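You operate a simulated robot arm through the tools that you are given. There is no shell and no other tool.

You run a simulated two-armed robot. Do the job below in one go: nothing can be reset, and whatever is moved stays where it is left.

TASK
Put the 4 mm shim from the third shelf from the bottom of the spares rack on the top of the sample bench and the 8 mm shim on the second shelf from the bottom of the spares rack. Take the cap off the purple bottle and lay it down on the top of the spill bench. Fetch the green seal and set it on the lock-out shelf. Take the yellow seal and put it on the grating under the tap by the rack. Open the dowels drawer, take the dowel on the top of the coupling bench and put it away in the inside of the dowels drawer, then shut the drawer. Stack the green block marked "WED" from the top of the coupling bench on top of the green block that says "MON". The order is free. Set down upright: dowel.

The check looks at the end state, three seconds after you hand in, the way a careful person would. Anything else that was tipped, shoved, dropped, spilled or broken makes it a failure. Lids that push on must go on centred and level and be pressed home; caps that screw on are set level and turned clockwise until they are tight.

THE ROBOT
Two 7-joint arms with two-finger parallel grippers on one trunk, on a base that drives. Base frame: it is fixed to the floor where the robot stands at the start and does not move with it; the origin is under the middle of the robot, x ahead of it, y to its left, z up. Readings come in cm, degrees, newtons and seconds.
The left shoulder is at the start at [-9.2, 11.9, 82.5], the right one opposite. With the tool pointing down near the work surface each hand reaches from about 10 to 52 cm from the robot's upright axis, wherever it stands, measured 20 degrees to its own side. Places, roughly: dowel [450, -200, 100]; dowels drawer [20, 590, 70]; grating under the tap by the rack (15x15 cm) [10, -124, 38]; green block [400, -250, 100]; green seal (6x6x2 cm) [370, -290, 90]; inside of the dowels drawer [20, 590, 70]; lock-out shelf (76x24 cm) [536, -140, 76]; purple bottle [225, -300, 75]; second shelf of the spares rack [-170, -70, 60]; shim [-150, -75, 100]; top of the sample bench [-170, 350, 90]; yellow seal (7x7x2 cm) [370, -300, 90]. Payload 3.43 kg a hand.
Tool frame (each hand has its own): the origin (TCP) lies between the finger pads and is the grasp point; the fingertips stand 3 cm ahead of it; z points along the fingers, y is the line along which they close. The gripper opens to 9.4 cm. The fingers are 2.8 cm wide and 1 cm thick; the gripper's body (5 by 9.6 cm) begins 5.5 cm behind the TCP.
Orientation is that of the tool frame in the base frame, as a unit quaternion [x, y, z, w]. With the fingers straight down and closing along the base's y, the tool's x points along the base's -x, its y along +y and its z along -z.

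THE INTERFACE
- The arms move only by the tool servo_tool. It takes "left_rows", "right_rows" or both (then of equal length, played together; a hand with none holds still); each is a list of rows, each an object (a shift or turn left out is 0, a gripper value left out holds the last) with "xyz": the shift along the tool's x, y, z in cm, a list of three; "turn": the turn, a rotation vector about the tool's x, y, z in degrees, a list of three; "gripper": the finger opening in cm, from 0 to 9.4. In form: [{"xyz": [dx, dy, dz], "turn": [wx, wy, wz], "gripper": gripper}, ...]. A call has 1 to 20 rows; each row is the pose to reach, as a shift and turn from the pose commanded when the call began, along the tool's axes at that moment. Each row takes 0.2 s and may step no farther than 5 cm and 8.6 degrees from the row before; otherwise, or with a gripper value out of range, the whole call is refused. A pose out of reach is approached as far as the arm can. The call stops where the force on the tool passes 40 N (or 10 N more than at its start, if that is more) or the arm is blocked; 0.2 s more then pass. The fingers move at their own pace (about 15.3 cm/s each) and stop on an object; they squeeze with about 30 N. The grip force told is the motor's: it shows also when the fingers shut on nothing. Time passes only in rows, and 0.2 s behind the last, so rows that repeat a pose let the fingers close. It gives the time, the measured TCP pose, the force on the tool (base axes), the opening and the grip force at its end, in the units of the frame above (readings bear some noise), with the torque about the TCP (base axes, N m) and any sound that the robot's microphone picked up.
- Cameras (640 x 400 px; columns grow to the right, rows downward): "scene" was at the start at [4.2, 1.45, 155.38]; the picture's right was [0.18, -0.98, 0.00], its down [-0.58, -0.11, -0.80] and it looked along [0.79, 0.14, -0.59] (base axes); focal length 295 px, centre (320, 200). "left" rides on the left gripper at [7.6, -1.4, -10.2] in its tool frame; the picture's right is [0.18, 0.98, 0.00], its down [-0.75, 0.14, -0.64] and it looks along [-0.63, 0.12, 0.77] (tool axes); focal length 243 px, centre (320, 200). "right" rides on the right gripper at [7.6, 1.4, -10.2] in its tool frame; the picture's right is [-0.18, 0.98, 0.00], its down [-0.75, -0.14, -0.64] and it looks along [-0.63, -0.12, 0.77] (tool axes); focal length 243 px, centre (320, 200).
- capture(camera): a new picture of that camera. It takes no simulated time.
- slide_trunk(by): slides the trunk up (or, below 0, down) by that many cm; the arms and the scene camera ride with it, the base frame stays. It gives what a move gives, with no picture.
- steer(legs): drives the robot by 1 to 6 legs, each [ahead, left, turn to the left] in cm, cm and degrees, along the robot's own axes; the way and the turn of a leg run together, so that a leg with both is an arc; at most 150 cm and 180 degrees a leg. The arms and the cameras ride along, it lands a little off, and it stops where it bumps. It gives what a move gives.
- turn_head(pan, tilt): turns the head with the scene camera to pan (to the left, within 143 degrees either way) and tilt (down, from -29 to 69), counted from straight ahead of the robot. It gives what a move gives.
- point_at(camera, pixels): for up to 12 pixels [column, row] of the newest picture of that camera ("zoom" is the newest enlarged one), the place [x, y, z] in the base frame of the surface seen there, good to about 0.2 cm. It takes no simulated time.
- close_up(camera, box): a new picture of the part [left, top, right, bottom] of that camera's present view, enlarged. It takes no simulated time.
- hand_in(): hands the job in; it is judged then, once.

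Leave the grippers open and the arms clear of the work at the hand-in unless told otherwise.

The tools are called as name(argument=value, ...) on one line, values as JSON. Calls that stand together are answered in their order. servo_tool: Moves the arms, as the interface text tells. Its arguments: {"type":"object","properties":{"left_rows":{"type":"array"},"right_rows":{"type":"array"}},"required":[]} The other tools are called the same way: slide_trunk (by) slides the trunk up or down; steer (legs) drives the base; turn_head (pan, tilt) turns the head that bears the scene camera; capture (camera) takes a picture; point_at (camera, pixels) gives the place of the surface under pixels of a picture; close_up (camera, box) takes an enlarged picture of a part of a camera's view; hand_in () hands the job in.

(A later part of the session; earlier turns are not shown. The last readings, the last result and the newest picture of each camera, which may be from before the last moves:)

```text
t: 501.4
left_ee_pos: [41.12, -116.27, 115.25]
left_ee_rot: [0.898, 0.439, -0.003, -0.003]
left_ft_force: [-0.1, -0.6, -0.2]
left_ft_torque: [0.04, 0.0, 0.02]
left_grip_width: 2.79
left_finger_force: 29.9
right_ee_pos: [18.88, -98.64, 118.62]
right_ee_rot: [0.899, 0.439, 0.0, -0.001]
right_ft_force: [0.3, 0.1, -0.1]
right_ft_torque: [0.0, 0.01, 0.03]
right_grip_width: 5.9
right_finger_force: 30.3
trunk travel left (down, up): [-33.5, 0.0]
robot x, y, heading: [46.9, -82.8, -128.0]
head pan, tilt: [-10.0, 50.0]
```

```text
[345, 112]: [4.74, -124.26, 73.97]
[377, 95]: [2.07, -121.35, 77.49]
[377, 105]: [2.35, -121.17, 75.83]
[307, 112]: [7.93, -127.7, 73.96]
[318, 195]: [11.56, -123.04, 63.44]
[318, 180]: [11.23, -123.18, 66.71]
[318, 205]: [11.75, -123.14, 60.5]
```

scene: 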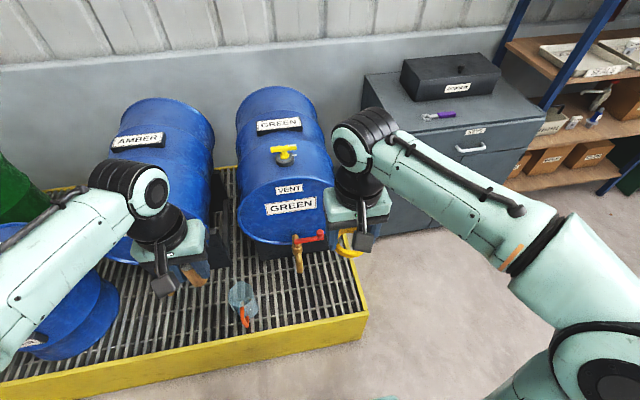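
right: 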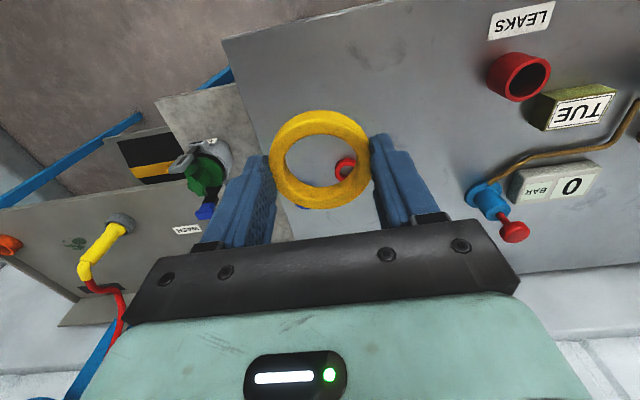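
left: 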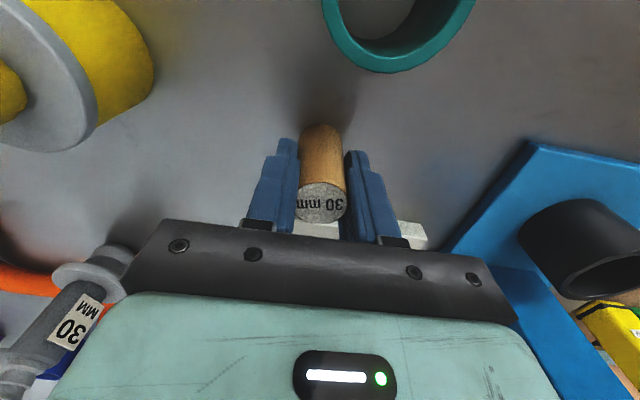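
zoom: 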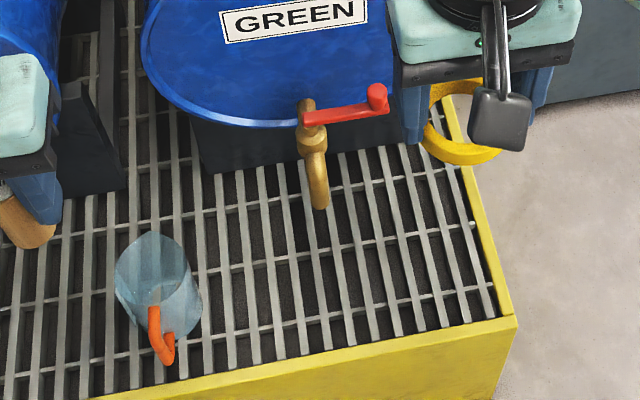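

The nozzle tip is at (11.7,-123.1,60.5), handle further back at z 74+. I'll come in under it with the hand pitched 25°. Moving 5 cm ahead and 5.5 left, lowering the trunk fully.

steer(legs=[[5, 5.5, 1]])

slide_trunk(by=-33.5)

servo_tool(right_rows=[{"turn": [0, -6, 0]}, {"turn": [0, -12, 0]}, {"turn": [0, -18, 0]}, {"turn": [0, -25, 0]}, {"turn": [0, -25, 0]}])

turn_head(pan=-10, tilt=40)

capture(camera="scene")

capture(camera="right")

```text
t: 502.6
left_ee_pos: [43.21, -123.62, 115.25]
left_ee_rot: [0.895, 0.447, -0.002, -0.004]
left_ft_force: [-0.4, 0.0, -0.2]
left_ft_torque: [-0.03, 0.02, -0.01]
left_grip_width: 2.78
left_finger_force: 29.5
right_ee_pos: [20.49, -106.35, 118.66]
right_ee_rot: [0.895, 0.447, 0.001, -0.001]
right_ft_force: [-0.3, 0.1, -0.2]
right_ft_torque: [0.02, -0.02, -0.03]
right_grip_width: 5.92
right_finger_force: 29.8
trunk travel left (down, up): [-33.5, 0.0]
robot x, y, heading: [48.21, -89.12, -126.9]
head pan, tilt: [-10.0, 50.0]
```

```text
t: 505.9
left_ee_pos: [43.18, -123.53, 81.75]
left_ee_rot: [0.894, 0.448, -0.003, -0.003]
left_ft_force: [-0.7, -0.8, 0.2]
left_ft_torque: [0.01, 0.03, 0.0]
left_grip_width: 2.79
left_finger_force: 29.9
right_ee_pos: [20.48, -106.32, 85.28]
right_ee_rot: [0.895, 0.446, 0.001, -0.001]
right_ft_force: [0.7, 1.3, 0.5]
right_ft_torque: [-0.01, 0.0, -0.02]
right_grip_width: 5.89
right_finger_force: 29.6
trunk travel left (down, up): [0.0, 33.5]
robot x, y, heading: [47.92, -89.36, -126.7]
head pan, tilt: [-10.0, 50.0]
```

```text
t: 507.1
left_ee_pos: [43.11, -123.5, 81.79]
left_ee_rot: [0.895, 0.447, -0.003, -0.004]
left_ft_force: [0.0, 0.7, 0.2]
left_ft_torque: [0.03, -0.01, 0.01]
left_grip_width: 2.8
left_finger_force: 30.2
right_ee_pos: [20.43, -106.42, 85.24]
right_ee_rot: [0.873, 0.436, -0.194, 0.095]
right_ft_force: [-0.8, 0.0, -0.3]
right_ft_torque: [-0.01, 0.0, -0.02]
right_grip_width: 5.91
right_finger_force: 30.3
trunk travel left (down, up): [0.0, 33.5]
robot x, y, heading: [48.43, -89.32, -127.0]
head pan, tilt: [-10.0, 50.0]
```

```text
t: 507.8
left_ee_pos: [43.18, -123.62, 81.86]
left_ee_rot: [0.894, 0.447, -0.002, -0.004]
left_ft_force: [0.4, 0.1, 0.4]
left_ft_torque: [-0.01, -0.04, 0.03]
left_grip_width: 2.8
left_finger_force: 29.9
right_ee_pos: [20.54, -106.31, 85.19]
right_ee_rot: [0.874, 0.436, -0.194, 0.094]
right_ft_force: [-0.6, -0.2, -1.0]
right_ft_torque: [-0.01, 0.0, 0.0]
right_grip_width: 5.92
right_finger_force: 30.0
trunk travel left (down, up): [0.0, 33.5]
robot x, y, heading: [48.45, -89.02, -126.8]
head pan, tilt: [-10.0, 40.0]
```

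```text
taken
```

scene: 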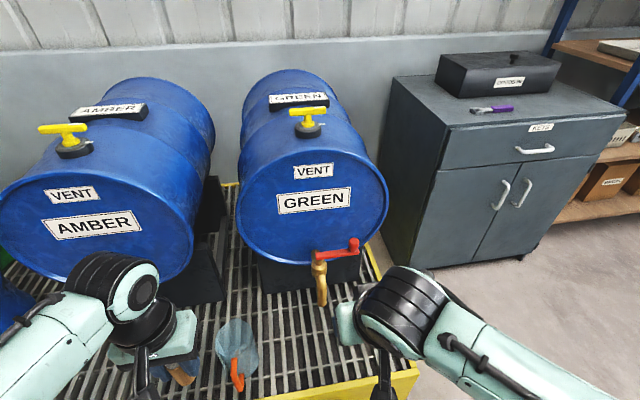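

```text
taken
```

right: 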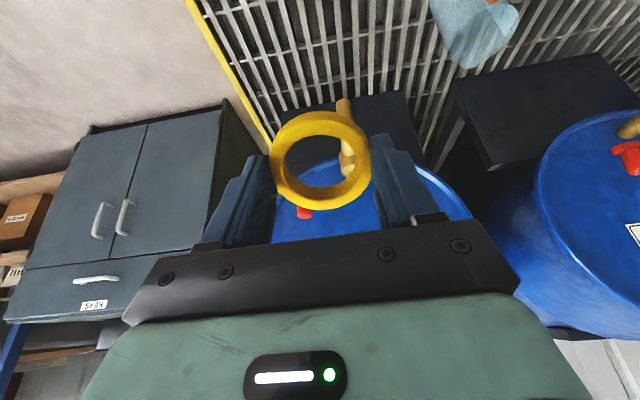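

Lowering the right hand in front of the wall to z 45, then I'll go in under the tap.

servo_tool(right_rows=[{"xyz": [1.9, 0.5, 4.05]}, {"xyz": [3.8, 1, 8.1]}, {"xyz": [5.7, 1.5, 12.15]}, {"xyz": [7.6, 2.1, 16.2]}, {"xyz": [9.5, 2.1, 20.25]}, {"xyz": [11.4, 2.1, 24.3]}, {"xyz": [13.3, 2.1, 28.35]}, {"xyz": [15.2, 2.1, 32.4]}, {"xyz": [17.0, 2.1, 36.4]}, {"xyz": [17.0, 2.1, 36.4]}])

capture(camera="scene")

capture(camera="right")

```text
t: 510.0
left_ee_pos: [43.22, -123.69, 81.87]
left_ee_rot: [0.895, 0.447, -0.003, -0.004]
left_ft_force: [0.0, 0.0, -0.3]
left_ft_torque: [0.0, 0.03, -0.02]
left_grip_width: 2.77
left_finger_force: 29.9
right_ee_pos: [22.07, -107.5, 44.95]
right_ee_rot: [0.874, 0.436, -0.193, 0.096]
right_ft_force: [0.2, -0.2, 0.2]
right_ft_torque: [0.02, 0.04, -0.02]
right_grip_width: 5.91
right_finger_force: 29.9
trunk travel left (down, up): [0.0, 33.5]
robot x, y, heading: [48.2, -89.28, -126.7]
head pan, tilt: [-10.0, 40.0]
```

```text
taken
```

scene: 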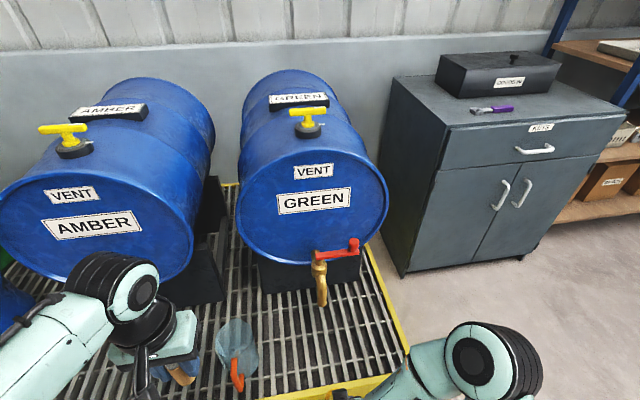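

```text
taken
```

right: 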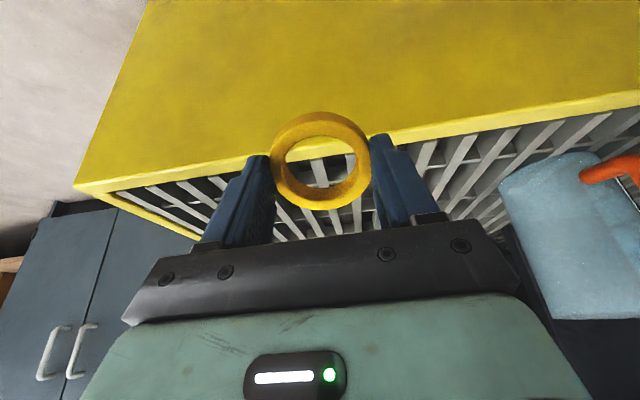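

Now forward 18 cm beneath the nozzle at this height.

servo_tool(right_rows=[{"xyz": [-3.6, 0, 1.7]}, {"xyz": [-7.2, 0, 3.4]}, {"xyz": [-10.9, 0, 5.1]}, {"xyz": [-13.6, 0, 6.35]}, {"xyz": [-13.6, 0, 6.35]}])

capture(camera="right")

close_up(camera="scene", box=[250, 220, 450, 390])

```text
t: 511.2
left_ee_pos: [43.18, -123.61, 81.87]
left_ee_rot: [0.895, 0.447, -0.003, -0.003]
left_ft_force: [0.2, -0.2, -0.7]
left_ft_torque: [0.03, 0.01, 0.01]
left_grip_width: 2.82
left_finger_force: 30.0
right_ee_pos: [13.07, -119.54, 44.85]
right_ee_rot: [0.874, 0.436, -0.193, 0.095]
right_ft_force: [-1.0, 0.9, -0.3]
right_ft_torque: [-0.02, 0.03, -0.02]
right_grip_width: 5.92
right_finger_force: 30.2
trunk travel left (down, up): [0.0, 33.5]
robot x, y, heading: [48.25, -89.23, -126.8]
head pan, tilt: [-10.0, 40.0]
```

```text
taken
```

right: 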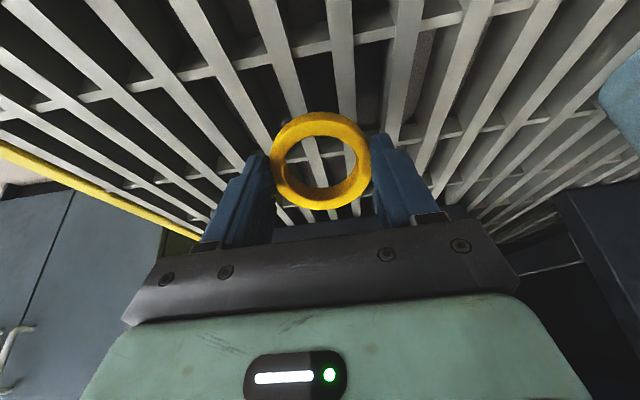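

```text
2.35 times, centred on (350, 305) of scene
```

zoom: 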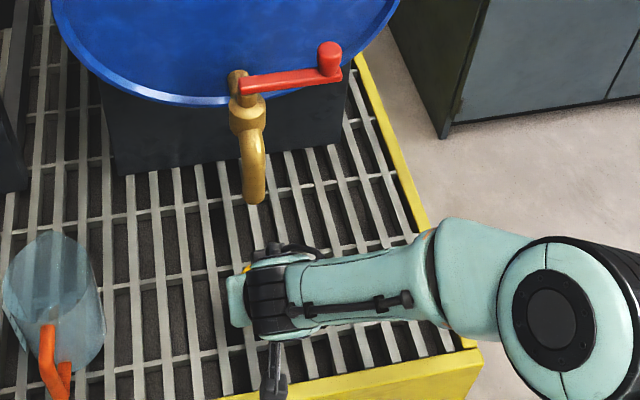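

point_at(camera="zoom", pixels=[[270, 265], [272, 248], [300, 252], [265, 290], [350, 270], [255, 195]])

```text
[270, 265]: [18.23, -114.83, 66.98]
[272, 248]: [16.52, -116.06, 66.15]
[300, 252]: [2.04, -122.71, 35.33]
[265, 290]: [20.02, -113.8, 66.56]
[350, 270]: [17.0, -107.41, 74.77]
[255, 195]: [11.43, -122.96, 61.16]
```

Plenty of clearance (7 cm). Forward 3.8 more, then lowering to touch.

servo_tool(right_rows=[{"xyz": [-1.8, 0, 0.8]}, {"xyz": [-3.45, 0, 1.6]}, {"xyz": [-3.0, 0, 2.5]}, {"xyz": [-2.7, 0, 3.2]}, {"xyz": [-2.55, 0, 3.5]}, {"xyz": [-2.55, 0, 3.5]}])

capture(camera="right")

close_up(camera="scene", box=[250, 220, 450, 390])

```text
t: 512.6
left_ee_pos: [43.18, -123.53, 81.75]
left_ee_rot: [0.895, 0.447, -0.003, -0.003]
left_ft_force: [0.2, 0.1, -0.4]
left_ft_torque: [-0.03, 0.01, -0.02]
left_grip_width: 2.79
left_finger_force: 29.9
right_ee_pos: [10.6, -122.57, 42.82]
right_ee_rot: [0.873, 0.437, -0.193, 0.096]
right_ft_force: [-0.2, 0.3, -0.1]
right_ft_torque: [0.01, 0.0, -0.01]
right_grip_width: 5.91
right_finger_force: 29.8
trunk travel left (down, up): [0.0, 33.5]
robot x, y, heading: [48.18, -89.31, -126.9]
head pan, tilt: [-10.0, 40.0]
```

```text
taken
```

right: 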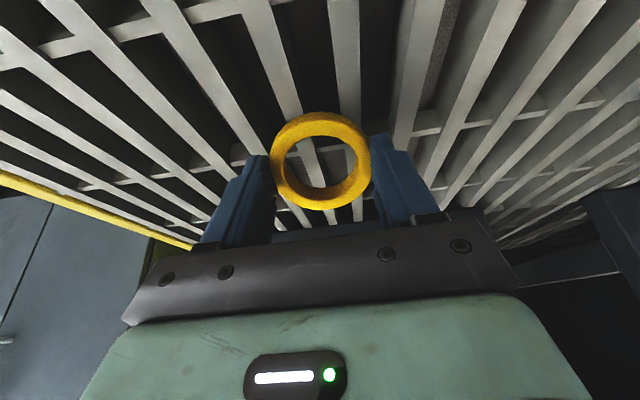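

```text
2.35 times, centred on (350, 305) of scene
```

zoom: 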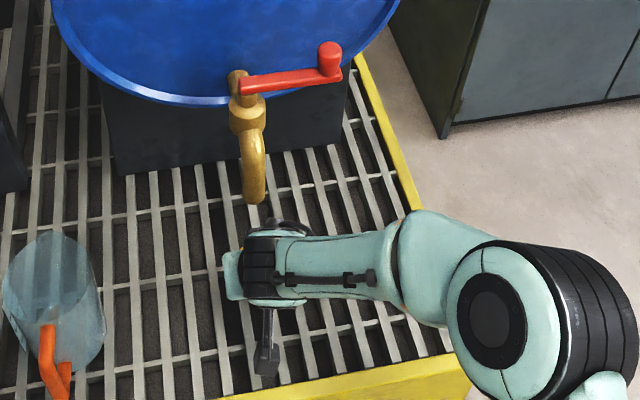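

point_at(camera="right", pixels=[[320, 118], [320, 112], [320, 205], [300, 118], [345, 60], [355, 90]])

servo_tool(right_rows=[{"xyz": [0.1, 0, 0.25]}, {"xyz": [0.2, 0, 0.5]}, {"xyz": [0.3, 0, 0.75]}, {"xyz": [0.35, 0, 0.9]}, {"xyz": [0.35, 0, 0.9]}])

```text
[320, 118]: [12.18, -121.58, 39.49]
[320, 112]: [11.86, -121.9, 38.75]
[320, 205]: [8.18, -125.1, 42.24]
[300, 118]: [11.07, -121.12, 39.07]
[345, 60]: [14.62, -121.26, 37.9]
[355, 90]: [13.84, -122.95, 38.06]
```

```text
t: 513.8
left_ee_pos: [43.22, -123.53, 81.78]
left_ee_rot: [0.895, 0.447, -0.004, -0.003]
left_ft_force: [0.5, -0.8, -0.5]
left_ft_torque: [0.04, 0.0, -0.02]
left_grip_width: 2.81
left_finger_force: 30.0
right_ee_pos: [10.79, -122.72, 42.15]
right_ee_rot: [0.873, 0.436, -0.197, 0.097]
right_ft_force: [1.3, 5.8, 29.4]
right_ft_torque: [0.46, -0.27, 0.01]
right_grip_width: 5.9
right_finger_force: 29.8
trunk travel left (down, up): [0.0, 33.5]
robot x, y, heading: [48.33, -88.66, -126.8]
head pan, tilt: [-10.0, 40.0]
```

It touches the grating. Easing up slightly and opening; the raised far side will settle down about 2 cm.

servo_tool(right_rows=[{"xyz": [-0.05, 0, -0.15]}, {"xyz": [-0.05, 0, -0.15], "gripper": 6.4}, {"xyz": [-0.05, 0, -0.15], "gripper": 7.2}, {"xyz": [-0.05, 0, -0.15], "gripper": 7.8}, {"xyz": [-0.05, 0, -0.15], "gripper": 7.8}])

capture(camera="right")

```text
t: 515.0
left_ee_pos: [43.14, -123.52, 81.88]
left_ee_rot: [0.894, 0.447, -0.003, -0.003]
left_ft_force: [0.1, -0.2, -1.0]
left_ft_torque: [0.0, -0.01, 0.02]
left_grip_width: 2.81
left_finger_force: 30.5
right_ee_pos: [10.88, -122.55, 42.11]
right_ee_rot: [0.874, 0.436, -0.193, 0.094]
right_ft_force: [-0.3, -0.2, -0.4]
right_ft_torque: [0.0, 0.0, -0.03]
right_grip_width: 7.81
right_finger_force: 0.0
trunk travel left (down, up): [0.0, 33.5]
robot x, y, heading: [48.0, -89.7, -126.7]
head pan, tilt: [-10.0, 40.0]
```

```text
taken
```

right: 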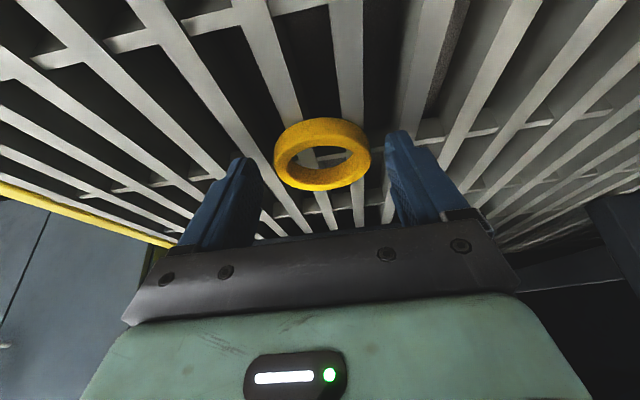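

The yellow seal lies flat on the grating. Withdrawing along the fingers, then straight back out.

servo_tool(right_rows=[{"xyz": [0, 0, -1.5]}, {"xyz": [0, 0, -3.5]}, {"xyz": [3.2, 0, -5]}, {"xyz": [6.8, 0, -6.7]}, {"xyz": [10.4, 0, -8.4]}, {"xyz": [14, 0, -10]}, {"xyz": [17, 0, -12]}, {"xyz": [15.5, 0, -15.6]}, {"xyz": [13.8, 0, -19.6]}, {"xyz": [12, 0, -23.5]}, {"xyz": [10.2, 0, -27.5]}, {"xyz": [8.4, 0, -31.4]}, {"xyz": [8.4, 0, -31.4]}])

capture(camera="scene")

close_up(camera="scene", box=[250, 220, 450, 390])

```text
t: 517.8
left_ee_pos: [43.22, -123.72, 81.95]
left_ee_rot: [0.895, 0.447, -0.003, -0.003]
left_ft_force: [-0.2, 0.1, -1.1]
left_ft_torque: [0.0, 0.02, -0.02]
left_grip_width: 2.81
left_finger_force: 29.8
right_ee_pos: [23.37, -105.91, 67.13]
right_ee_rot: [0.874, 0.436, -0.193, 0.096]
right_ft_force: [0.1, 0.2, -0.4]
right_ft_torque: [0.01, -0.05, 0.01]
right_grip_width: 7.77
right_finger_force: 0.0
trunk travel left (down, up): [0.0, 33.5]
robot x, y, heading: [47.66, -89.08, -126.8]
head pan, tilt: [-10.0, 40.0]
```

```text
taken
```

scene: 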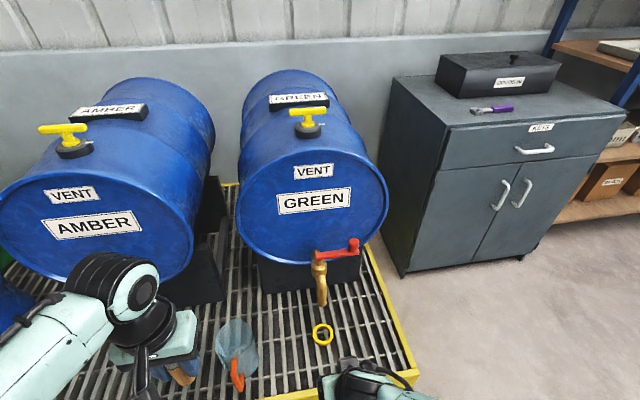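

```text
2.35 times, centred on (350, 305) of scene
```

zoom: 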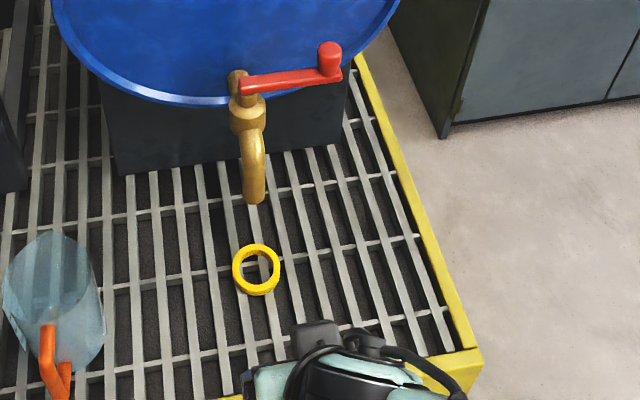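

point_at(camera="zoom", pixels=[[237, 270], [276, 268], [256, 247], [256, 292]])

slide_trunk(by=33.5)

steer(legs=[[-45, 0, 0]])

servo_tool(right_rows=[{"turn": [0, 6, 0], "xyz": [-1, 0, -3]}, {"turn": [0, 12, 0], "xyz": [-2, 0, -6]}, {"turn": [0, 18, 0], "xyz": [-3, 0, -9]}, {"turn": [0, 25, 0], "xyz": [-4, 0, -12], "gripper": 9.4}, {"turn": [0, 25, 0], "xyz": [-4, 0, -12]}])

```text
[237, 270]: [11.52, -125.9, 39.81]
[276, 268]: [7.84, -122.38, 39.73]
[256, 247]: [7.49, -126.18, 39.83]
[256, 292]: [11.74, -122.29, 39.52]
```

```text
t: 521.1
left_ee_pos: [43.19, -123.55, 115.24]
left_ee_rot: [0.894, 0.448, -0.002, -0.004]
left_ft_force: [0.1, -0.5, -0.7]
left_ft_torque: [0.01, 0.04, -0.04]
left_grip_width: 2.79
left_finger_force: 30.3
right_ee_pos: [23.38, -105.83, 100.43]
right_ee_rot: [0.874, 0.435, -0.194, 0.094]
right_ft_force: [0.2, -0.1, 0.7]
right_ft_torque: [-0.04, 0.0, -0.01]
right_grip_width: 7.81
right_finger_force: 0.1
trunk travel left (down, up): [-33.5, 0.0]
robot x, y, heading: [48.12, -89.1, -126.9]
head pan, tilt: [-10.0, 40.0]
```

```text
t: 523.8
left_ee_pos: [69.97, -87.94, 115.31]
left_ee_rot: [0.895, 0.446, -0.003, -0.004]
left_ft_force: [0.2, 0.0, -0.5]
left_ft_torque: [-0.02, 0.0, 0.01]
left_grip_width: 2.8
left_finger_force: 29.9
right_ee_pos: [50.05, -70.1, 100.45]
right_ee_rot: [0.874, 0.435, -0.193, 0.095]
right_ft_force: [-0.4, 0.6, -0.4]
right_ft_torque: [0.01, 0.03, -0.02]
right_grip_width: 7.8
right_finger_force: 0.1
trunk travel left (down, up): [-33.5, 0.0]
robot x, y, heading: [75.05, -53.27, -126.9]
head pan, tilt: [-10.0, 40.0]
```

```text
t: 525.0
left_ee_pos: [69.96, -87.75, 115.29]
left_ee_rot: [0.895, 0.447, -0.002, -0.003]
left_ft_force: [0.7, -0.5, 0.0]
left_ft_torque: [-0.01, 0.02, 0.0]
left_grip_width: 2.79
left_finger_force: 29.8
right_ee_pos: [51.0, -69.06, 113.07]
right_ee_rot: [0.895, 0.446, 0.001, -0.001]
right_ft_force: [0.8, -0.2, 0.0]
right_ft_torque: [-0.02, -0.01, 0.02]
right_grip_width: 9.42
right_finger_force: 0.1
trunk travel left (down, up): [-33.5, 0.0]
robot x, y, heading: [75.08, -53.26, -126.9]
head pan, tilt: [-10.0, 40.0]
```

The seal's centre is (9.7,-124.2): right on target. Now to the dowels drawer: moving clear of the island, then turning to head along +y.

steer(legs=[[-20, -35, 0], [0, 0, -143]])

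turn_head(pan=0, tilt=15)

capture(camera="scene")

```text
t: 534.5
left_ee_pos: [42.1, 13.77, 115.29]
left_ee_rot: [0.709, -0.705, 0.004, -0.002]
left_ft_force: [0.1, 0.3, 0.0]
left_ft_torque: [0.01, 0.02, 0.02]
left_grip_width: 2.82
left_finger_force: 29.9
right_ee_pos: [68.59, 10.41, 113.11]
right_ee_rot: [0.709, -0.705, 0.001, -0.001]
right_ft_force: [0.7, -0.1, 0.3]
right_ft_torque: [-0.01, 0.0, 0.01]
right_grip_width: 9.39
right_finger_force: 0.0
trunk travel left (down, up): [-33.5, 0.0]
robot x, y, heading: [58.89, -16.77, 90.1]
head pan, tilt: [-10.0, 40.0]
```

```text
t: 535.4
left_ee_pos: [41.97, 13.92, 115.29]
left_ee_rot: [0.708, -0.706, 0.003, -0.003]
left_ft_force: [-0.2, 0.1, 0.2]
left_ft_torque: [-0.06, -0.03, 0.02]
left_grip_width: 2.81
left_finger_force: 30.7
right_ee_pos: [68.54, 10.31, 113.05]
right_ee_rot: [0.708, -0.706, 0.001, 0.0]
right_ft_force: [-0.1, -0.6, -0.1]
right_ft_torque: [-0.01, -0.02, -0.01]
right_grip_width: 9.41
right_finger_force: 0.1
trunk travel left (down, up): [-33.5, 0.0]
robot x, y, heading: [59.09, -16.94, 90.3]
head pan, tilt: [0.0, 15.0]
```

```text
taken
```

scene: 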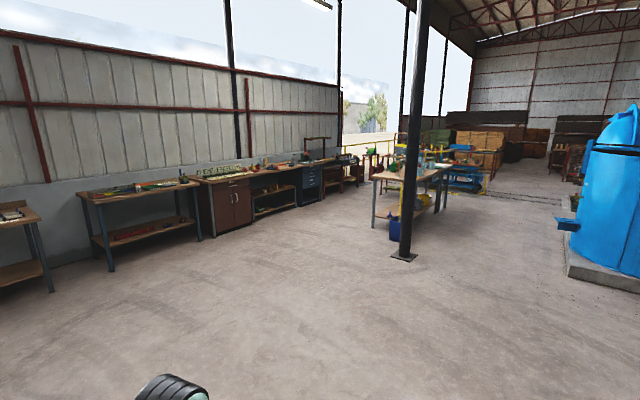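

Measuring the pillar and the drawer unit far along the wall.

point_at(camera="scene", pixels=[[405, 256], [398, 235], [310, 178], [310, 200], [240, 200], [280, 205], [330, 178], [345, 170], [380, 220], [200, 235]])

close_up(camera="scene", box=[230, 130, 400, 240])

```text
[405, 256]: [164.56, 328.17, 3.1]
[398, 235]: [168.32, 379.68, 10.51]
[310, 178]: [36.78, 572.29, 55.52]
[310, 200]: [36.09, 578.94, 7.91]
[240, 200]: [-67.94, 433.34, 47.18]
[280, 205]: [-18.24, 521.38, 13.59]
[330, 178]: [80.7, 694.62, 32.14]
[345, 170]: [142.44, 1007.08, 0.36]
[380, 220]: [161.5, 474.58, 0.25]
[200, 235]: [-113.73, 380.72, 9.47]
```

```text
3.64 times, centred on (315, 185) of scene
```

zoom: 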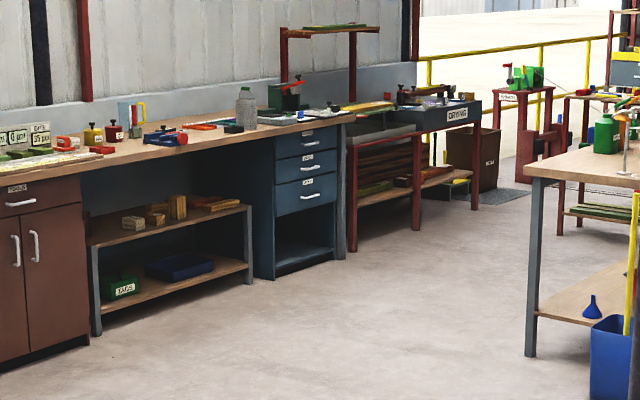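

Drawer unit's front is at (37,572). I'll drive 440 cm ahead along the open floor, then turn to face the wall.

steer(legs=[[147, 0, 0], [147, 0, 0], [147, 0, 0], [0, 0, 52.8]])

turn_head(pan=-35, tilt=25)

capture(camera="scene")

```text
t: 558.8
left_ee_pos: [23.18, 428.47, 115.35]
left_ee_rot: [0.951, -0.309, 0.0, -0.004]
left_ft_force: [-0.8, 0.6, -0.7]
left_ft_torque: [0.0, -0.01, 0.02]
left_grip_width: 2.83
left_finger_force: 29.7
right_ee_pos: [41.59, 447.77, 113.01]
right_ee_rot: [0.951, -0.31, 0.001, -0.001]
right_ft_force: [0.1, 1.0, -0.1]
right_ft_torque: [-0.01, -0.03, -0.01]
right_grip_width: 9.4
right_finger_force: 0.1
trunk travel left (down, up): [-33.5, 0.0]
robot x, y, heading: [57.62, 423.92, 143.9]
head pan, tilt: [0.0, 15.0]
```

```text
t: 559.8
left_ee_pos: [23.14, 428.57, 115.15]
left_ee_rot: [0.951, -0.309, 0.001, -0.005]
left_ft_force: [0.5, 1.6, 0.1]
left_ft_torque: [0.02, 0.02, 0.01]
left_grip_width: 2.83
left_finger_force: 30.3
right_ee_pos: [41.62, 447.77, 113.02]
right_ee_rot: [0.951, -0.31, 0.002, -0.001]
right_ft_force: [-0.4, 0.1, 0.9]
right_ft_torque: [0.0, 0.0, 0.0]
right_grip_width: 9.4
right_finger_force: 0.0
trunk travel left (down, up): [-33.5, 0.0]
robot x, y, heading: [57.61, 423.92, 144.1]
head pan, tilt: [-35.0, 25.0]
```

```text
taken
```

scene: 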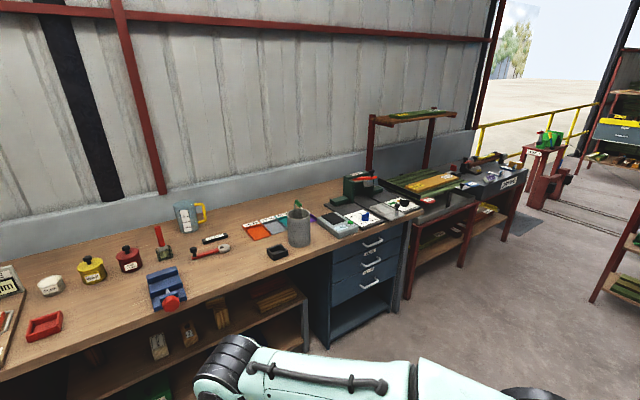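

close_up(camera="scene", box=[310, 180, 440, 340])

point_at(camera="zoom", pixels=[[250, 165], [345, 140], [300, 155], [300, 215], [300, 240], [360, 240], [270, 300], [330, 270], [240, 260], [380, 120], [290, 110], [345, 135]])

```text
2.50 times, centred on (375, 260) of scene
```

zoom: 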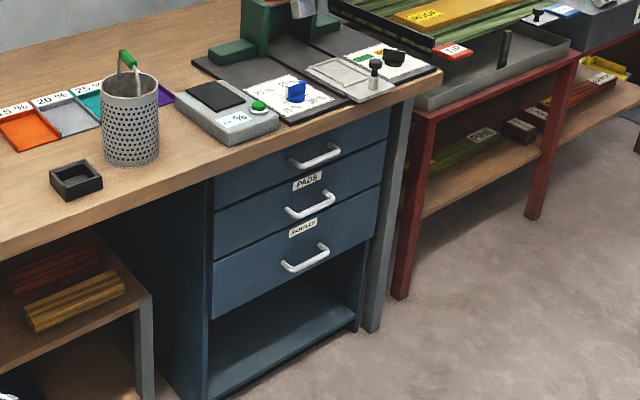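

```text
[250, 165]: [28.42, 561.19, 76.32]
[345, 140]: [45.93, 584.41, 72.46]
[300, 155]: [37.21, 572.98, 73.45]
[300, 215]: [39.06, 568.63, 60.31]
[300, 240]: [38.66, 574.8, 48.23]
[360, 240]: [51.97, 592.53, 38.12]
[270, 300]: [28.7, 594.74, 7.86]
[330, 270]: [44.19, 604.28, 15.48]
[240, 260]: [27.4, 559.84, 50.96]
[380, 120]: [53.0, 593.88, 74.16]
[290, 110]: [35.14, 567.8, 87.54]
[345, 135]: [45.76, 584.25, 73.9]
```

The unit's top drawer is at z≈70–77, its label hidden by the bench edge. I'll slide right in front of it and lower the trunk to read labels.

steer(legs=[[0, 0, -1], [0, -100, 0], [15, 0, 0]])

slide_trunk(by=-20)

turn_head(pan=0, tilt=35)

capture(camera="scene")

```text
t: 570.3
left_ee_pos: [71.17, 518.01, 115.23]
left_ee_rot: [0.95, -0.313, 0.002, -0.003]
left_ft_force: [-0.1, 0.2, -1.6]
left_ft_torque: [0.01, 0.02, -0.01]
left_grip_width: 2.8
left_finger_force: 30.5
right_ee_pos: [89.8, 537.07, 112.99]
right_ee_rot: [0.95, -0.313, 0.001, -0.001]
right_ft_force: [0.3, 0.1, -0.3]
right_ft_torque: [-0.02, -0.01, 0.0]
right_grip_width: 9.4
right_finger_force: 0.1
trunk travel left (down, up): [-33.5, 0.0]
robot x, y, heading: [105.48, 513.15, 143.5]
head pan, tilt: [-35.0, 25.0]
```

```text
t: 572.4
left_ee_pos: [71.18, 518.03, 95.3]
left_ee_rot: [0.95, -0.312, 0.0, -0.004]
left_ft_force: [-0.7, 0.2, -0.4]
left_ft_torque: [0.0, 0.01, 0.01]
left_grip_width: 2.84
left_finger_force: 29.6
right_ee_pos: [89.78, 537.05, 93.09]
right_ee_rot: [0.95, -0.313, 0.001, -0.001]
right_ft_force: [-0.5, 0.1, -0.1]
right_ft_torque: [-0.01, -0.01, 0.05]
right_grip_width: 9.39
right_finger_force: 0.1
trunk travel left (down, up): [-13.5, 20.0]
robot x, y, heading: [105.78, 513.14, 143.7]
head pan, tilt: [-35.0, 25.0]
```

```text
t: 573.5
left_ee_pos: [71.05, 518.08, 95.39]
left_ee_rot: [0.95, -0.312, 0.001, -0.004]
left_ft_force: [0.2, -0.1, -0.1]
left_ft_torque: [0.01, 0.02, -0.02]
left_grip_width: 2.83
left_finger_force: 29.8
right_ee_pos: [89.68, 537.08, 93.15]
right_ee_rot: [0.95, -0.313, 0.001, 0.0]
right_ft_force: [-0.4, 0.1, -0.5]
right_ft_torque: [0.02, 0.01, -0.01]
right_grip_width: 9.41
right_finger_force: 0.0
trunk travel left (down, up): [-13.5, 20.0]
robot x, y, heading: [105.65, 513.56, 143.4]
head pan, tilt: [0.0, 35.0]
```

```text
taken
```

scene: 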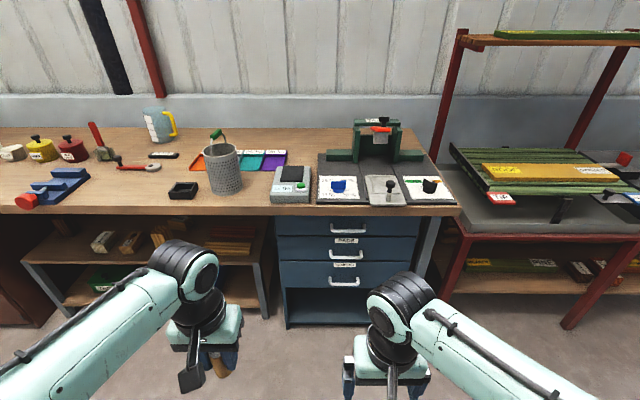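

close_up(camera="scene", box=[265, 200, 435, 330])

point_at(camera="zoom", pixels=[[290, 100], [250, 95], [340, 95], [290, 170], [290, 130], [290, 65], [60, 90], [560, 110], [40, 40], [570, 40], [290, 240], [150, 30]])

```text
3.08 times, centred on (350, 265) of scene
```

zoom: 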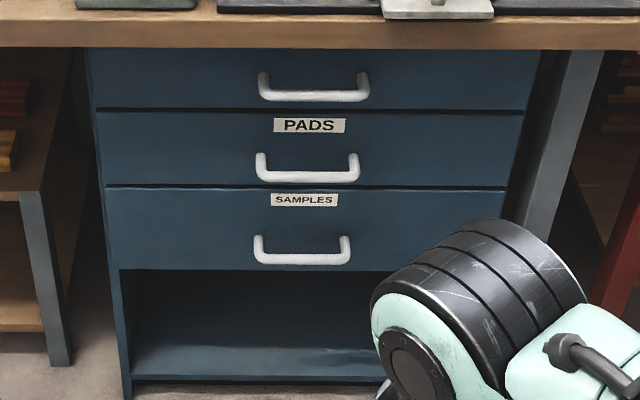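

```text
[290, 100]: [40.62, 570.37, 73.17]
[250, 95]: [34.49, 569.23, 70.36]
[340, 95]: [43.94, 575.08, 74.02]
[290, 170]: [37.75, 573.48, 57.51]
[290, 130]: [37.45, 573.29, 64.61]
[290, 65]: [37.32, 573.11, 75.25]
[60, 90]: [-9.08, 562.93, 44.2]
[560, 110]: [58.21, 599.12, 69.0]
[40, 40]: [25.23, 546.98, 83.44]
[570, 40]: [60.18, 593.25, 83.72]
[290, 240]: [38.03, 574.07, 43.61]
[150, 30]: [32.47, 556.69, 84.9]
```

Second is PADS, third SAMPLES; the top one (z≈70) should be DOWELS. Lowering the trunk more to confirm its label.

slide_trunk(by=-13.5)

close_up(camera="scene", box=[265, 170, 435, 300])

point_at(camera="zoom", pixels=[[315, 130], [265, 125], [368, 125], [315, 100], [315, 145], [120, 130], [510, 130], [315, 60], [265, 115], [370, 115]])

```text
t: 575.1
left_ee_pos: [71.19, 517.89, 81.79]
left_ee_rot: [0.95, -0.312, 0.001, -0.005]
left_ft_force: [-0.5, -0.5, 0.3]
left_ft_torque: [0.02, 0.0, 0.03]
left_grip_width: 2.8
left_finger_force: 29.6
right_ee_pos: [89.76, 537.14, 79.57]
right_ee_rot: [0.95, -0.313, 0.002, 0.0]
right_ft_force: [-0.9, 0.5, -0.3]
right_ft_torque: [-0.02, -0.01, -0.01]
right_grip_width: 9.4
right_finger_force: 0.1
trunk travel left (down, up): [0.0, 33.5]
robot x, y, heading: [105.56, 513.2, 143.6]
head pan, tilt: [0.0, 35.0]
```

```text
3.08 times, centred on (350, 235) of scene
```

zoom: 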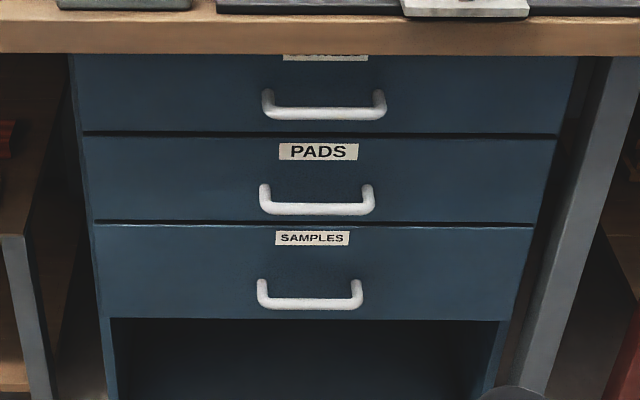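

```text
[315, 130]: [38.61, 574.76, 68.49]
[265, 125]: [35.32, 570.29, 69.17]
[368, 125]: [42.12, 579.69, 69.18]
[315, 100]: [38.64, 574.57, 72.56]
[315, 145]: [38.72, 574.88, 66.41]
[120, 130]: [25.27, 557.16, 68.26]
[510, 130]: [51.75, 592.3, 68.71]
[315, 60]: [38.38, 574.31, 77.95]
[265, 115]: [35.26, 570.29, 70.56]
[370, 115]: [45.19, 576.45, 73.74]
```

The label's lower edge matches; it's the dowels drawer. The handle bar is at b≈311, z≈73.7, a≈483. I'll raise the trunk 16.5 cm and turn the right hand: yaw +90° while moving forward, then tip it horizontal so that fingers close vertically.

slide_trunk(by=16.5)

servo_tool(right_rows=[{"xyz": [-2, 0, 0], "turn": [0, 0, 8.5]}, {"xyz": [-4, 0, 0], "turn": [0, 0, 17]}, {"xyz": [-6, 0, 0], "turn": [0, 0, 25.5]}, {"xyz": [-8, 0, 0], "turn": [0, 0, 34]}, {"xyz": [-10, 0, 0], "turn": [0, 0, 42.5]}, {"xyz": [-12, 0, 0], "turn": [0, 0, 51]}, {"xyz": [-14, 0, 0], "turn": [0, 0, 59.5]}, {"xyz": [-16, 0, 0], "turn": [0, 0, 68]}, {"xyz": [-17, 0, 0], "turn": [0, 0, 76.5]}, {"xyz": [-18, 0, 0], "turn": [0, 0, 85]}, {"xyz": [-18, 0, 0], "turn": [0, 0, 90]}, {"xyz": [-18, 0, 0], "turn": [0, 0, 90]}])

servo_tool(right_rows=[{"turn": [-8, 0, 0]}, {"turn": [-16, 0, 0]}, {"turn": [-24, 0, 0]}, {"turn": [-32, 0, 0]}, {"turn": [-40, 0, 0]}, {"turn": [-48, 0, 0]}, {"turn": [-56, 0, 0]}, {"turn": [-64, 0, 0]}, {"turn": [-72, 0, 0]}, {"turn": [-80, 0, 0]}, {"turn": [-88, 0, 0]}, {"turn": [-90, 0, 0]}, {"turn": [-90, 0, 0]}])

capture(camera="scene")

capture(camera="right")

```text
t: 577.0
left_ee_pos: [71.08, 517.98, 98.17]
left_ee_rot: [0.95, -0.312, 0.001, -0.004]
left_ft_force: [-0.7, 0.3, -0.6]
left_ft_torque: [0.01, 0.01, -0.02]
left_grip_width: 2.78
left_finger_force: 30.1
right_ee_pos: [89.67, 537.14, 96.02]
right_ee_rot: [0.949, -0.314, 0.0, 0.0]
right_ft_force: [-0.9, -0.6, 0.6]
right_ft_torque: [-0.02, 0.04, 0.01]
right_grip_width: 9.39
right_finger_force: 0.2
trunk travel left (down, up): [-16.5, 17.0]
robot x, y, heading: [105.5, 513.15, 143.8]
head pan, tilt: [0.0, 35.0]
```

```text
t: 579.6
left_ee_pos: [70.99, 517.98, 98.39]
left_ee_rot: [0.95, -0.312, 0.0, -0.005]
left_ft_force: [-0.1, 0.1, 0.4]
left_ft_torque: [0.01, 0.04, 0.03]
left_grip_width: 2.81
left_finger_force: 29.8
right_ee_pos: [75.3, 547.77, 96.07]
right_ee_rot: [-0.45, 0.893, 0.0, 0.001]
right_ft_force: [0.1, 0.3, -0.1]
right_ft_torque: [0.01, 0.02, 0.0]
right_grip_width: 9.4
right_finger_force: 0.2
trunk travel left (down, up): [-16.5, 17.0]
robot x, y, heading: [105.74, 513.23, 143.5]
head pan, tilt: [0.0, 35.0]
```

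```text
t: 582.4
left_ee_pos: [71.28, 518.16, 98.3]
left_ee_rot: [0.95, -0.313, 0.001, -0.004]
left_ft_force: [-0.2, 0.5, -0.2]
left_ft_torque: [-0.06, 0.01, -0.02]
left_grip_width: 2.79
left_finger_force: 30.3
right_ee_pos: [78.15, 549.77, 97.67]
right_ee_rot: [-0.32, 0.633, 0.629, -0.317]
right_ft_force: [-0.2, 1.2, 0.2]
right_ft_torque: [-0.03, 0.01, 0.03]
right_grip_width: 9.4
right_finger_force: 0.2
right hand out of reach, approached as far as the arm can: row 7, 8, 9, 10, 11, 12, 13
trunk travel left (down, up): [-16.5, 17.0]
robot x, y, heading: [105.19, 513.03, 143.6]
head pan, tilt: [0.0, 35.0]
```

```text
taken
```

scene: 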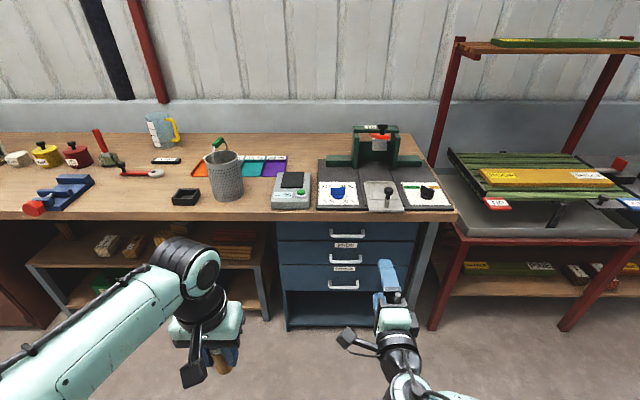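

```text
taken
```

right: 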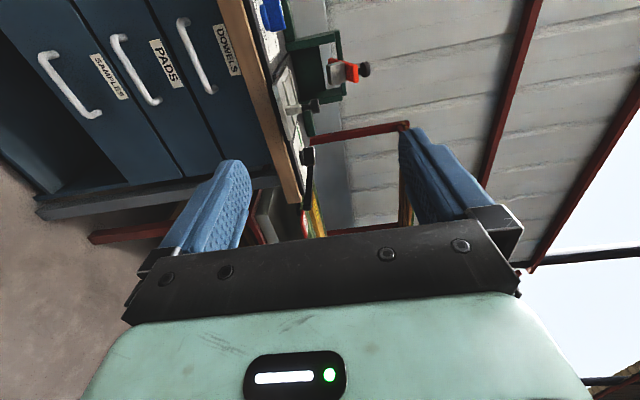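

The right camera shows the DOWELS label on the top drawer. Measuring its handle bar.

close_up(camera="right", box=[150, 0, 270, 120])

point_at(camera="right", pixels=[[195, 57], [187, 40], [205, 75], [200, 66], [191, 48], [215, 60], [228, 50], [245, 120], [185, 22]])

```text
3.33 times, centred on (210, 60) of right
```

zoom: 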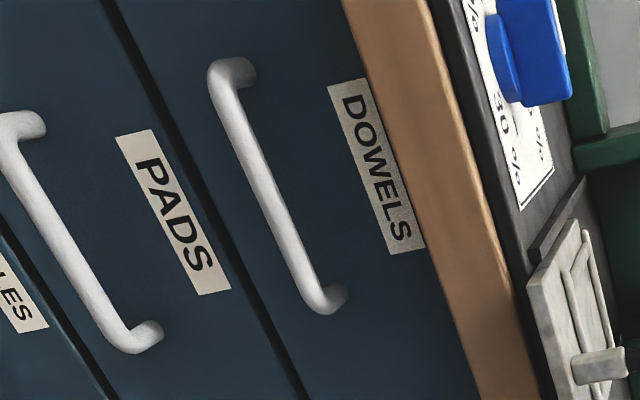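

```text
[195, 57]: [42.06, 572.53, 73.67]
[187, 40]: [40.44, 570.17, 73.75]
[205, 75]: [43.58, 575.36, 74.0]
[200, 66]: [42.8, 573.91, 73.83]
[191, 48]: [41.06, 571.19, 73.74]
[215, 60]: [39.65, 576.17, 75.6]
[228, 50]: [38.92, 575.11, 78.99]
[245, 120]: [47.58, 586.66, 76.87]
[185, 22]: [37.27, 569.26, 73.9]
```

Handle centre a≈482.8, b≈311.3, z≈73.6. Lowering the right hand to that height and centring, before driving closer.

servo_tool(right_rows=[{"xyz": [1, -4, 0]}, {"xyz": [2, -8, 0]}, {"xyz": [3.5, -12, 0]}, {"xyz": [3.5, -16, 0]}, {"xyz": [3.5, -20, 0]}, {"xyz": [3.5, -24.1, 0]}, {"xyz": [3.5, -24.1, 0], "gripper": 6}])

capture(camera="scene")

```text
t: 584.0
left_ee_pos: [71.07, 518.15, 98.42]
left_ee_rot: [0.95, -0.313, 0.0, -0.005]
left_ft_force: [0.6, 0.3, -0.1]
left_ft_torque: [0.01, -0.02, -0.02]
left_grip_width: 2.82
left_finger_force: 30.2
right_ee_pos: [79.28, 548.05, 95.47]
right_ee_rot: [-0.329, 0.643, 0.618, -0.31]
right_ft_force: [-0.6, 0.0, 0.3]
right_ft_torque: [-0.01, 0.01, -0.03]
right_grip_width: 5.98
right_finger_force: 0.1
right hand out of reach, approached as far as the arm can: row 1, 2, 3, 4, 5, 6, 7
trunk travel left (down, up): [-16.5, 17.0]
robot x, y, heading: [105.66, 513.34, 143.6]
head pan, tilt: [0.0, 35.0]
```

```text
taken
```

scene: 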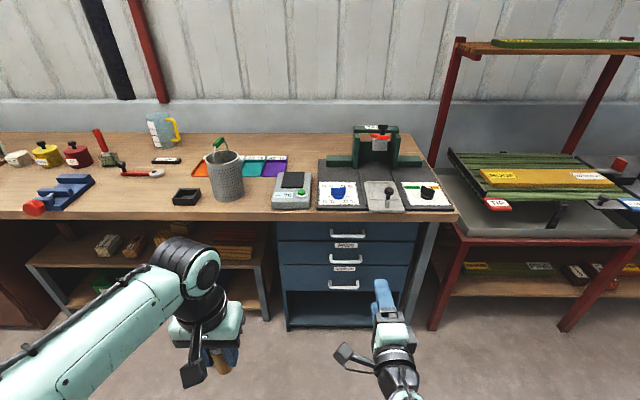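

The arm is folded too tightly here. Extending forward 12 cm first, then down.

servo_tool(right_rows=[{"xyz": [0, 0, 4]}, {"xyz": [0, 0, 8]}, {"xyz": [0, 0, 12]}, {"xyz": [0, -4, 12]}, {"xyz": [0, -8, 12]}, {"xyz": [1, -12, 12]}, {"xyz": [2, -16, 12]}, {"xyz": [2, -20, 12]}, {"xyz": [2, -20, 12]}])

capture(camera="scene")

```text
t: 586.0
left_ee_pos: [71.13, 517.98, 98.28]
left_ee_rot: [0.95, -0.312, 0.001, -0.004]
left_ft_force: [-0.1, 0.4, -1.0]
left_ft_torque: [0.0, 0.0, 0.01]
left_grip_width: 2.79
left_finger_force: 30.1
right_ee_pos: [74.03, 555.98, 89.27]
right_ee_rot: [-0.352, 0.675, 0.577, -0.296]
right_ft_force: [-0.3, 0.1, -0.1]
right_ft_torque: [-0.02, 0.02, -0.01]
right_grip_width: 6.0
right_finger_force: 0.1
right hand out of reach, approached as far as the arm can: row 1, 2, 3, 4, 5, 6, 7, 8, 9
trunk travel left (down, up): [-16.5, 17.0]
robot x, y, heading: [105.63, 513.34, 143.4]
head pan, tilt: [0.0, 35.0]
```

```text
taken
```

scene: 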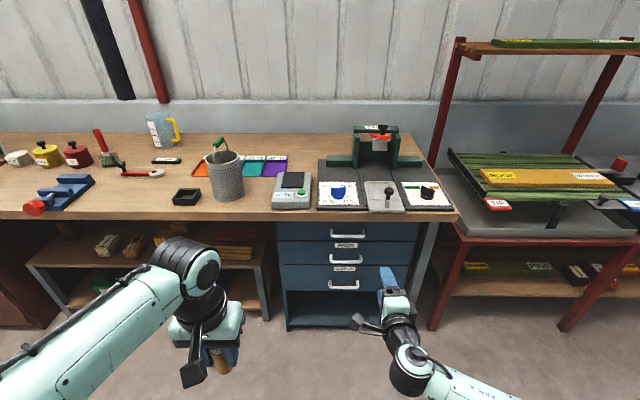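

The wrist is at its limits in this roll. I'll undo it back to pointing down, and instead pitch first and roll the other way.

servo_tool(right_rows=[{"turn": [8, 0, 0], "xyz": [0, 1, -2]}, {"turn": [16, 0, 0], "xyz": [0, 2, -4]}, {"turn": [24, 0, 0], "xyz": [0, 3, -6]}, {"turn": [32, 0, 0], "xyz": [0, 4, -8]}, {"turn": [40, 0, 0], "xyz": [0, 5, -8]}, {"turn": [48, 0, 0], "xyz": [0, 6, -8]}, {"turn": [56, 0, 0], "xyz": [0, 7, -8]}, {"turn": [64, 0, 0], "xyz": [0, 7, -8]}, {"turn": [72, 0, 0], "xyz": [0, 7, -8]}, {"turn": [80, 0, 0], "xyz": [0, 7, -8]}, {"turn": [81, 0, 0], "xyz": [0, 7, -8]}])

servo_tool(right_rows=[{"turn": [0, 0, -8.5]}, {"turn": [0, 0, -17]}, {"turn": [0, 0, -25.5]}, {"turn": [0, 0, -34]}, {"turn": [0, 0, -42.5]}, {"turn": [0, 0, -51]}, {"turn": [0, 0, -59.5]}, {"turn": [0, 0, -68]}, {"turn": [0, 0, -76.5]}, {"turn": [0, 0, -85]}, {"turn": [0, 0, -90]}, {"turn": [0, 0, -90]}])

capture(camera="scene")

```text
t: 588.4
left_ee_pos: [71.05, 517.97, 98.41]
left_ee_rot: [0.95, -0.312, 0.001, -0.005]
left_ft_force: [-0.1, 0.0, -0.5]
left_ft_torque: [0.01, -0.02, 0.01]
left_grip_width: 2.81
left_finger_force: 29.7
right_ee_pos: [79.4, 552.04, 97.19]
right_ee_rot: [-0.461, 0.887, -0.001, 0.002]
right_ft_force: [0.9, -0.5, -0.3]
right_ft_torque: [-0.04, 0.02, 0.0]
right_grip_width: 6.0
right_finger_force: 0.1
right hand out of reach, approached as far as the arm can: row 6, 7, 8
trunk travel left (down, up): [-16.5, 17.0]
robot x, y, heading: [105.49, 513.57, 143.6]
head pan, tilt: [0.0, 35.0]
```

```text
t: 591.0
left_ee_pos: [71.09, 517.97, 98.35]
left_ee_rot: [0.95, -0.311, 0.0, -0.005]
left_ft_force: [0.1, 0.6, 0.2]
left_ft_torque: [-0.02, 0.02, -0.01]
left_grip_width: 2.84
left_finger_force: 29.6
right_ee_pos: [79.52, 552.05, 97.11]
right_ee_rot: [0.953, -0.302, 0.002, -0.003]
right_ft_force: [-0.5, 0.0, -0.5]
right_ft_torque: [0.0, -0.05, 0.01]
right_grip_width: 6.0
right_finger_force: 0.1
trunk travel left (down, up): [-16.5, 17.0]
robot x, y, heading: [105.47, 513.19, 143.7]
head pan, tilt: [0.0, 35.0]
```

```text
taken
```

scene: 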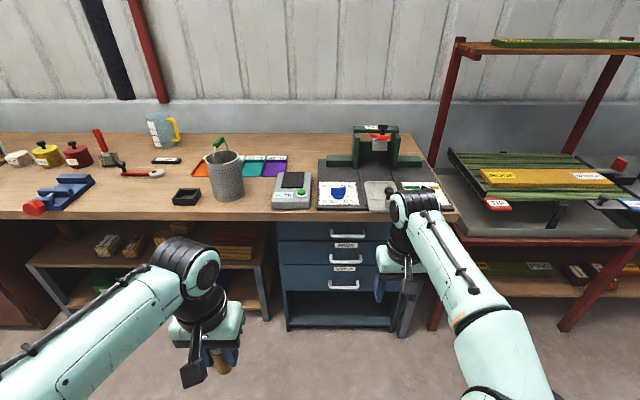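

Now lower the hand to z≈78, then pitch it horizontal without roll.

servo_tool(right_rows=[{"xyz": [-1, 0, 4]}, {"xyz": [-2, 0, 8]}, {"xyz": [-4, 0, 12]}, {"xyz": [-6, 0, 16]}, {"xyz": [-8, 0, 19]}, {"xyz": [-8, 0, 19], "turn": [0, -7.5, 0]}, {"xyz": [-8, 0, 19], "turn": [0, -15, 0]}, {"xyz": [-8, 0, 19], "turn": [0, -22.5, 0]}, {"xyz": [-8, 0, 19], "turn": [0, -30, 0]}, {"xyz": [-8, 0, 19], "turn": [0, -37.5, 0]}, {"xyz": [-8, 0, 19], "turn": [0, -45, 0]}, {"xyz": [-8, 0, 19], "turn": [0, -52.5, 0]}, {"xyz": [-8, 0, 19], "turn": [0, -60, 0]}, {"xyz": [-8, 0, 19], "turn": [0, -67.5, 0]}, {"xyz": [-8, 0, 19], "turn": [0, -75, 0]}, {"xyz": [-8, 0, 19], "turn": [0, -82.5, 0]}, {"xyz": [-8, 0, 19], "turn": [0, -90, 0]}, {"xyz": [-8, 0, 19], "turn": [0, -90, 0]}])

capture(camera="scene")

```text
t: 594.8
left_ee_pos: [71.05, 517.96, 98.4]
left_ee_rot: [0.95, -0.312, 0.001, -0.005]
left_ft_force: [-0.5, -0.5, 0.8]
left_ft_torque: [0.03, 0.0, 0.0]
left_grip_width: 2.79
left_finger_force: 30.0
right_ee_pos: [73.11, 556.66, 78.31]
right_ee_rot: [0.674, -0.213, -0.673, -0.216]
right_ft_force: [0.0, 0.8, -0.1]
right_ft_torque: [-0.01, 0.0, 0.02]
right_grip_width: 5.98
right_finger_force: 0.0
trunk travel left (down, up): [-16.5, 17.0]
robot x, y, heading: [105.95, 513.64, 143.7]
head pan, tilt: [0.0, 35.0]
```

```text
taken
```

scene: 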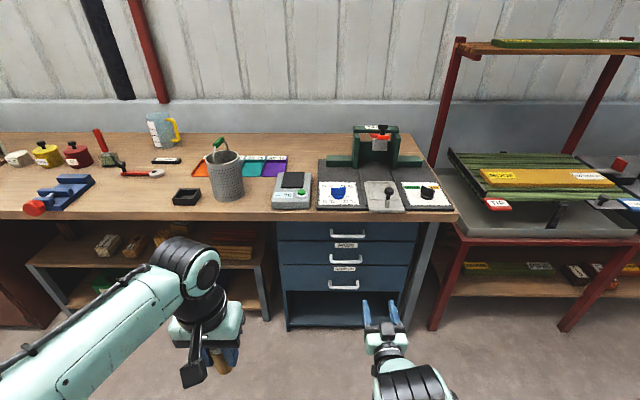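

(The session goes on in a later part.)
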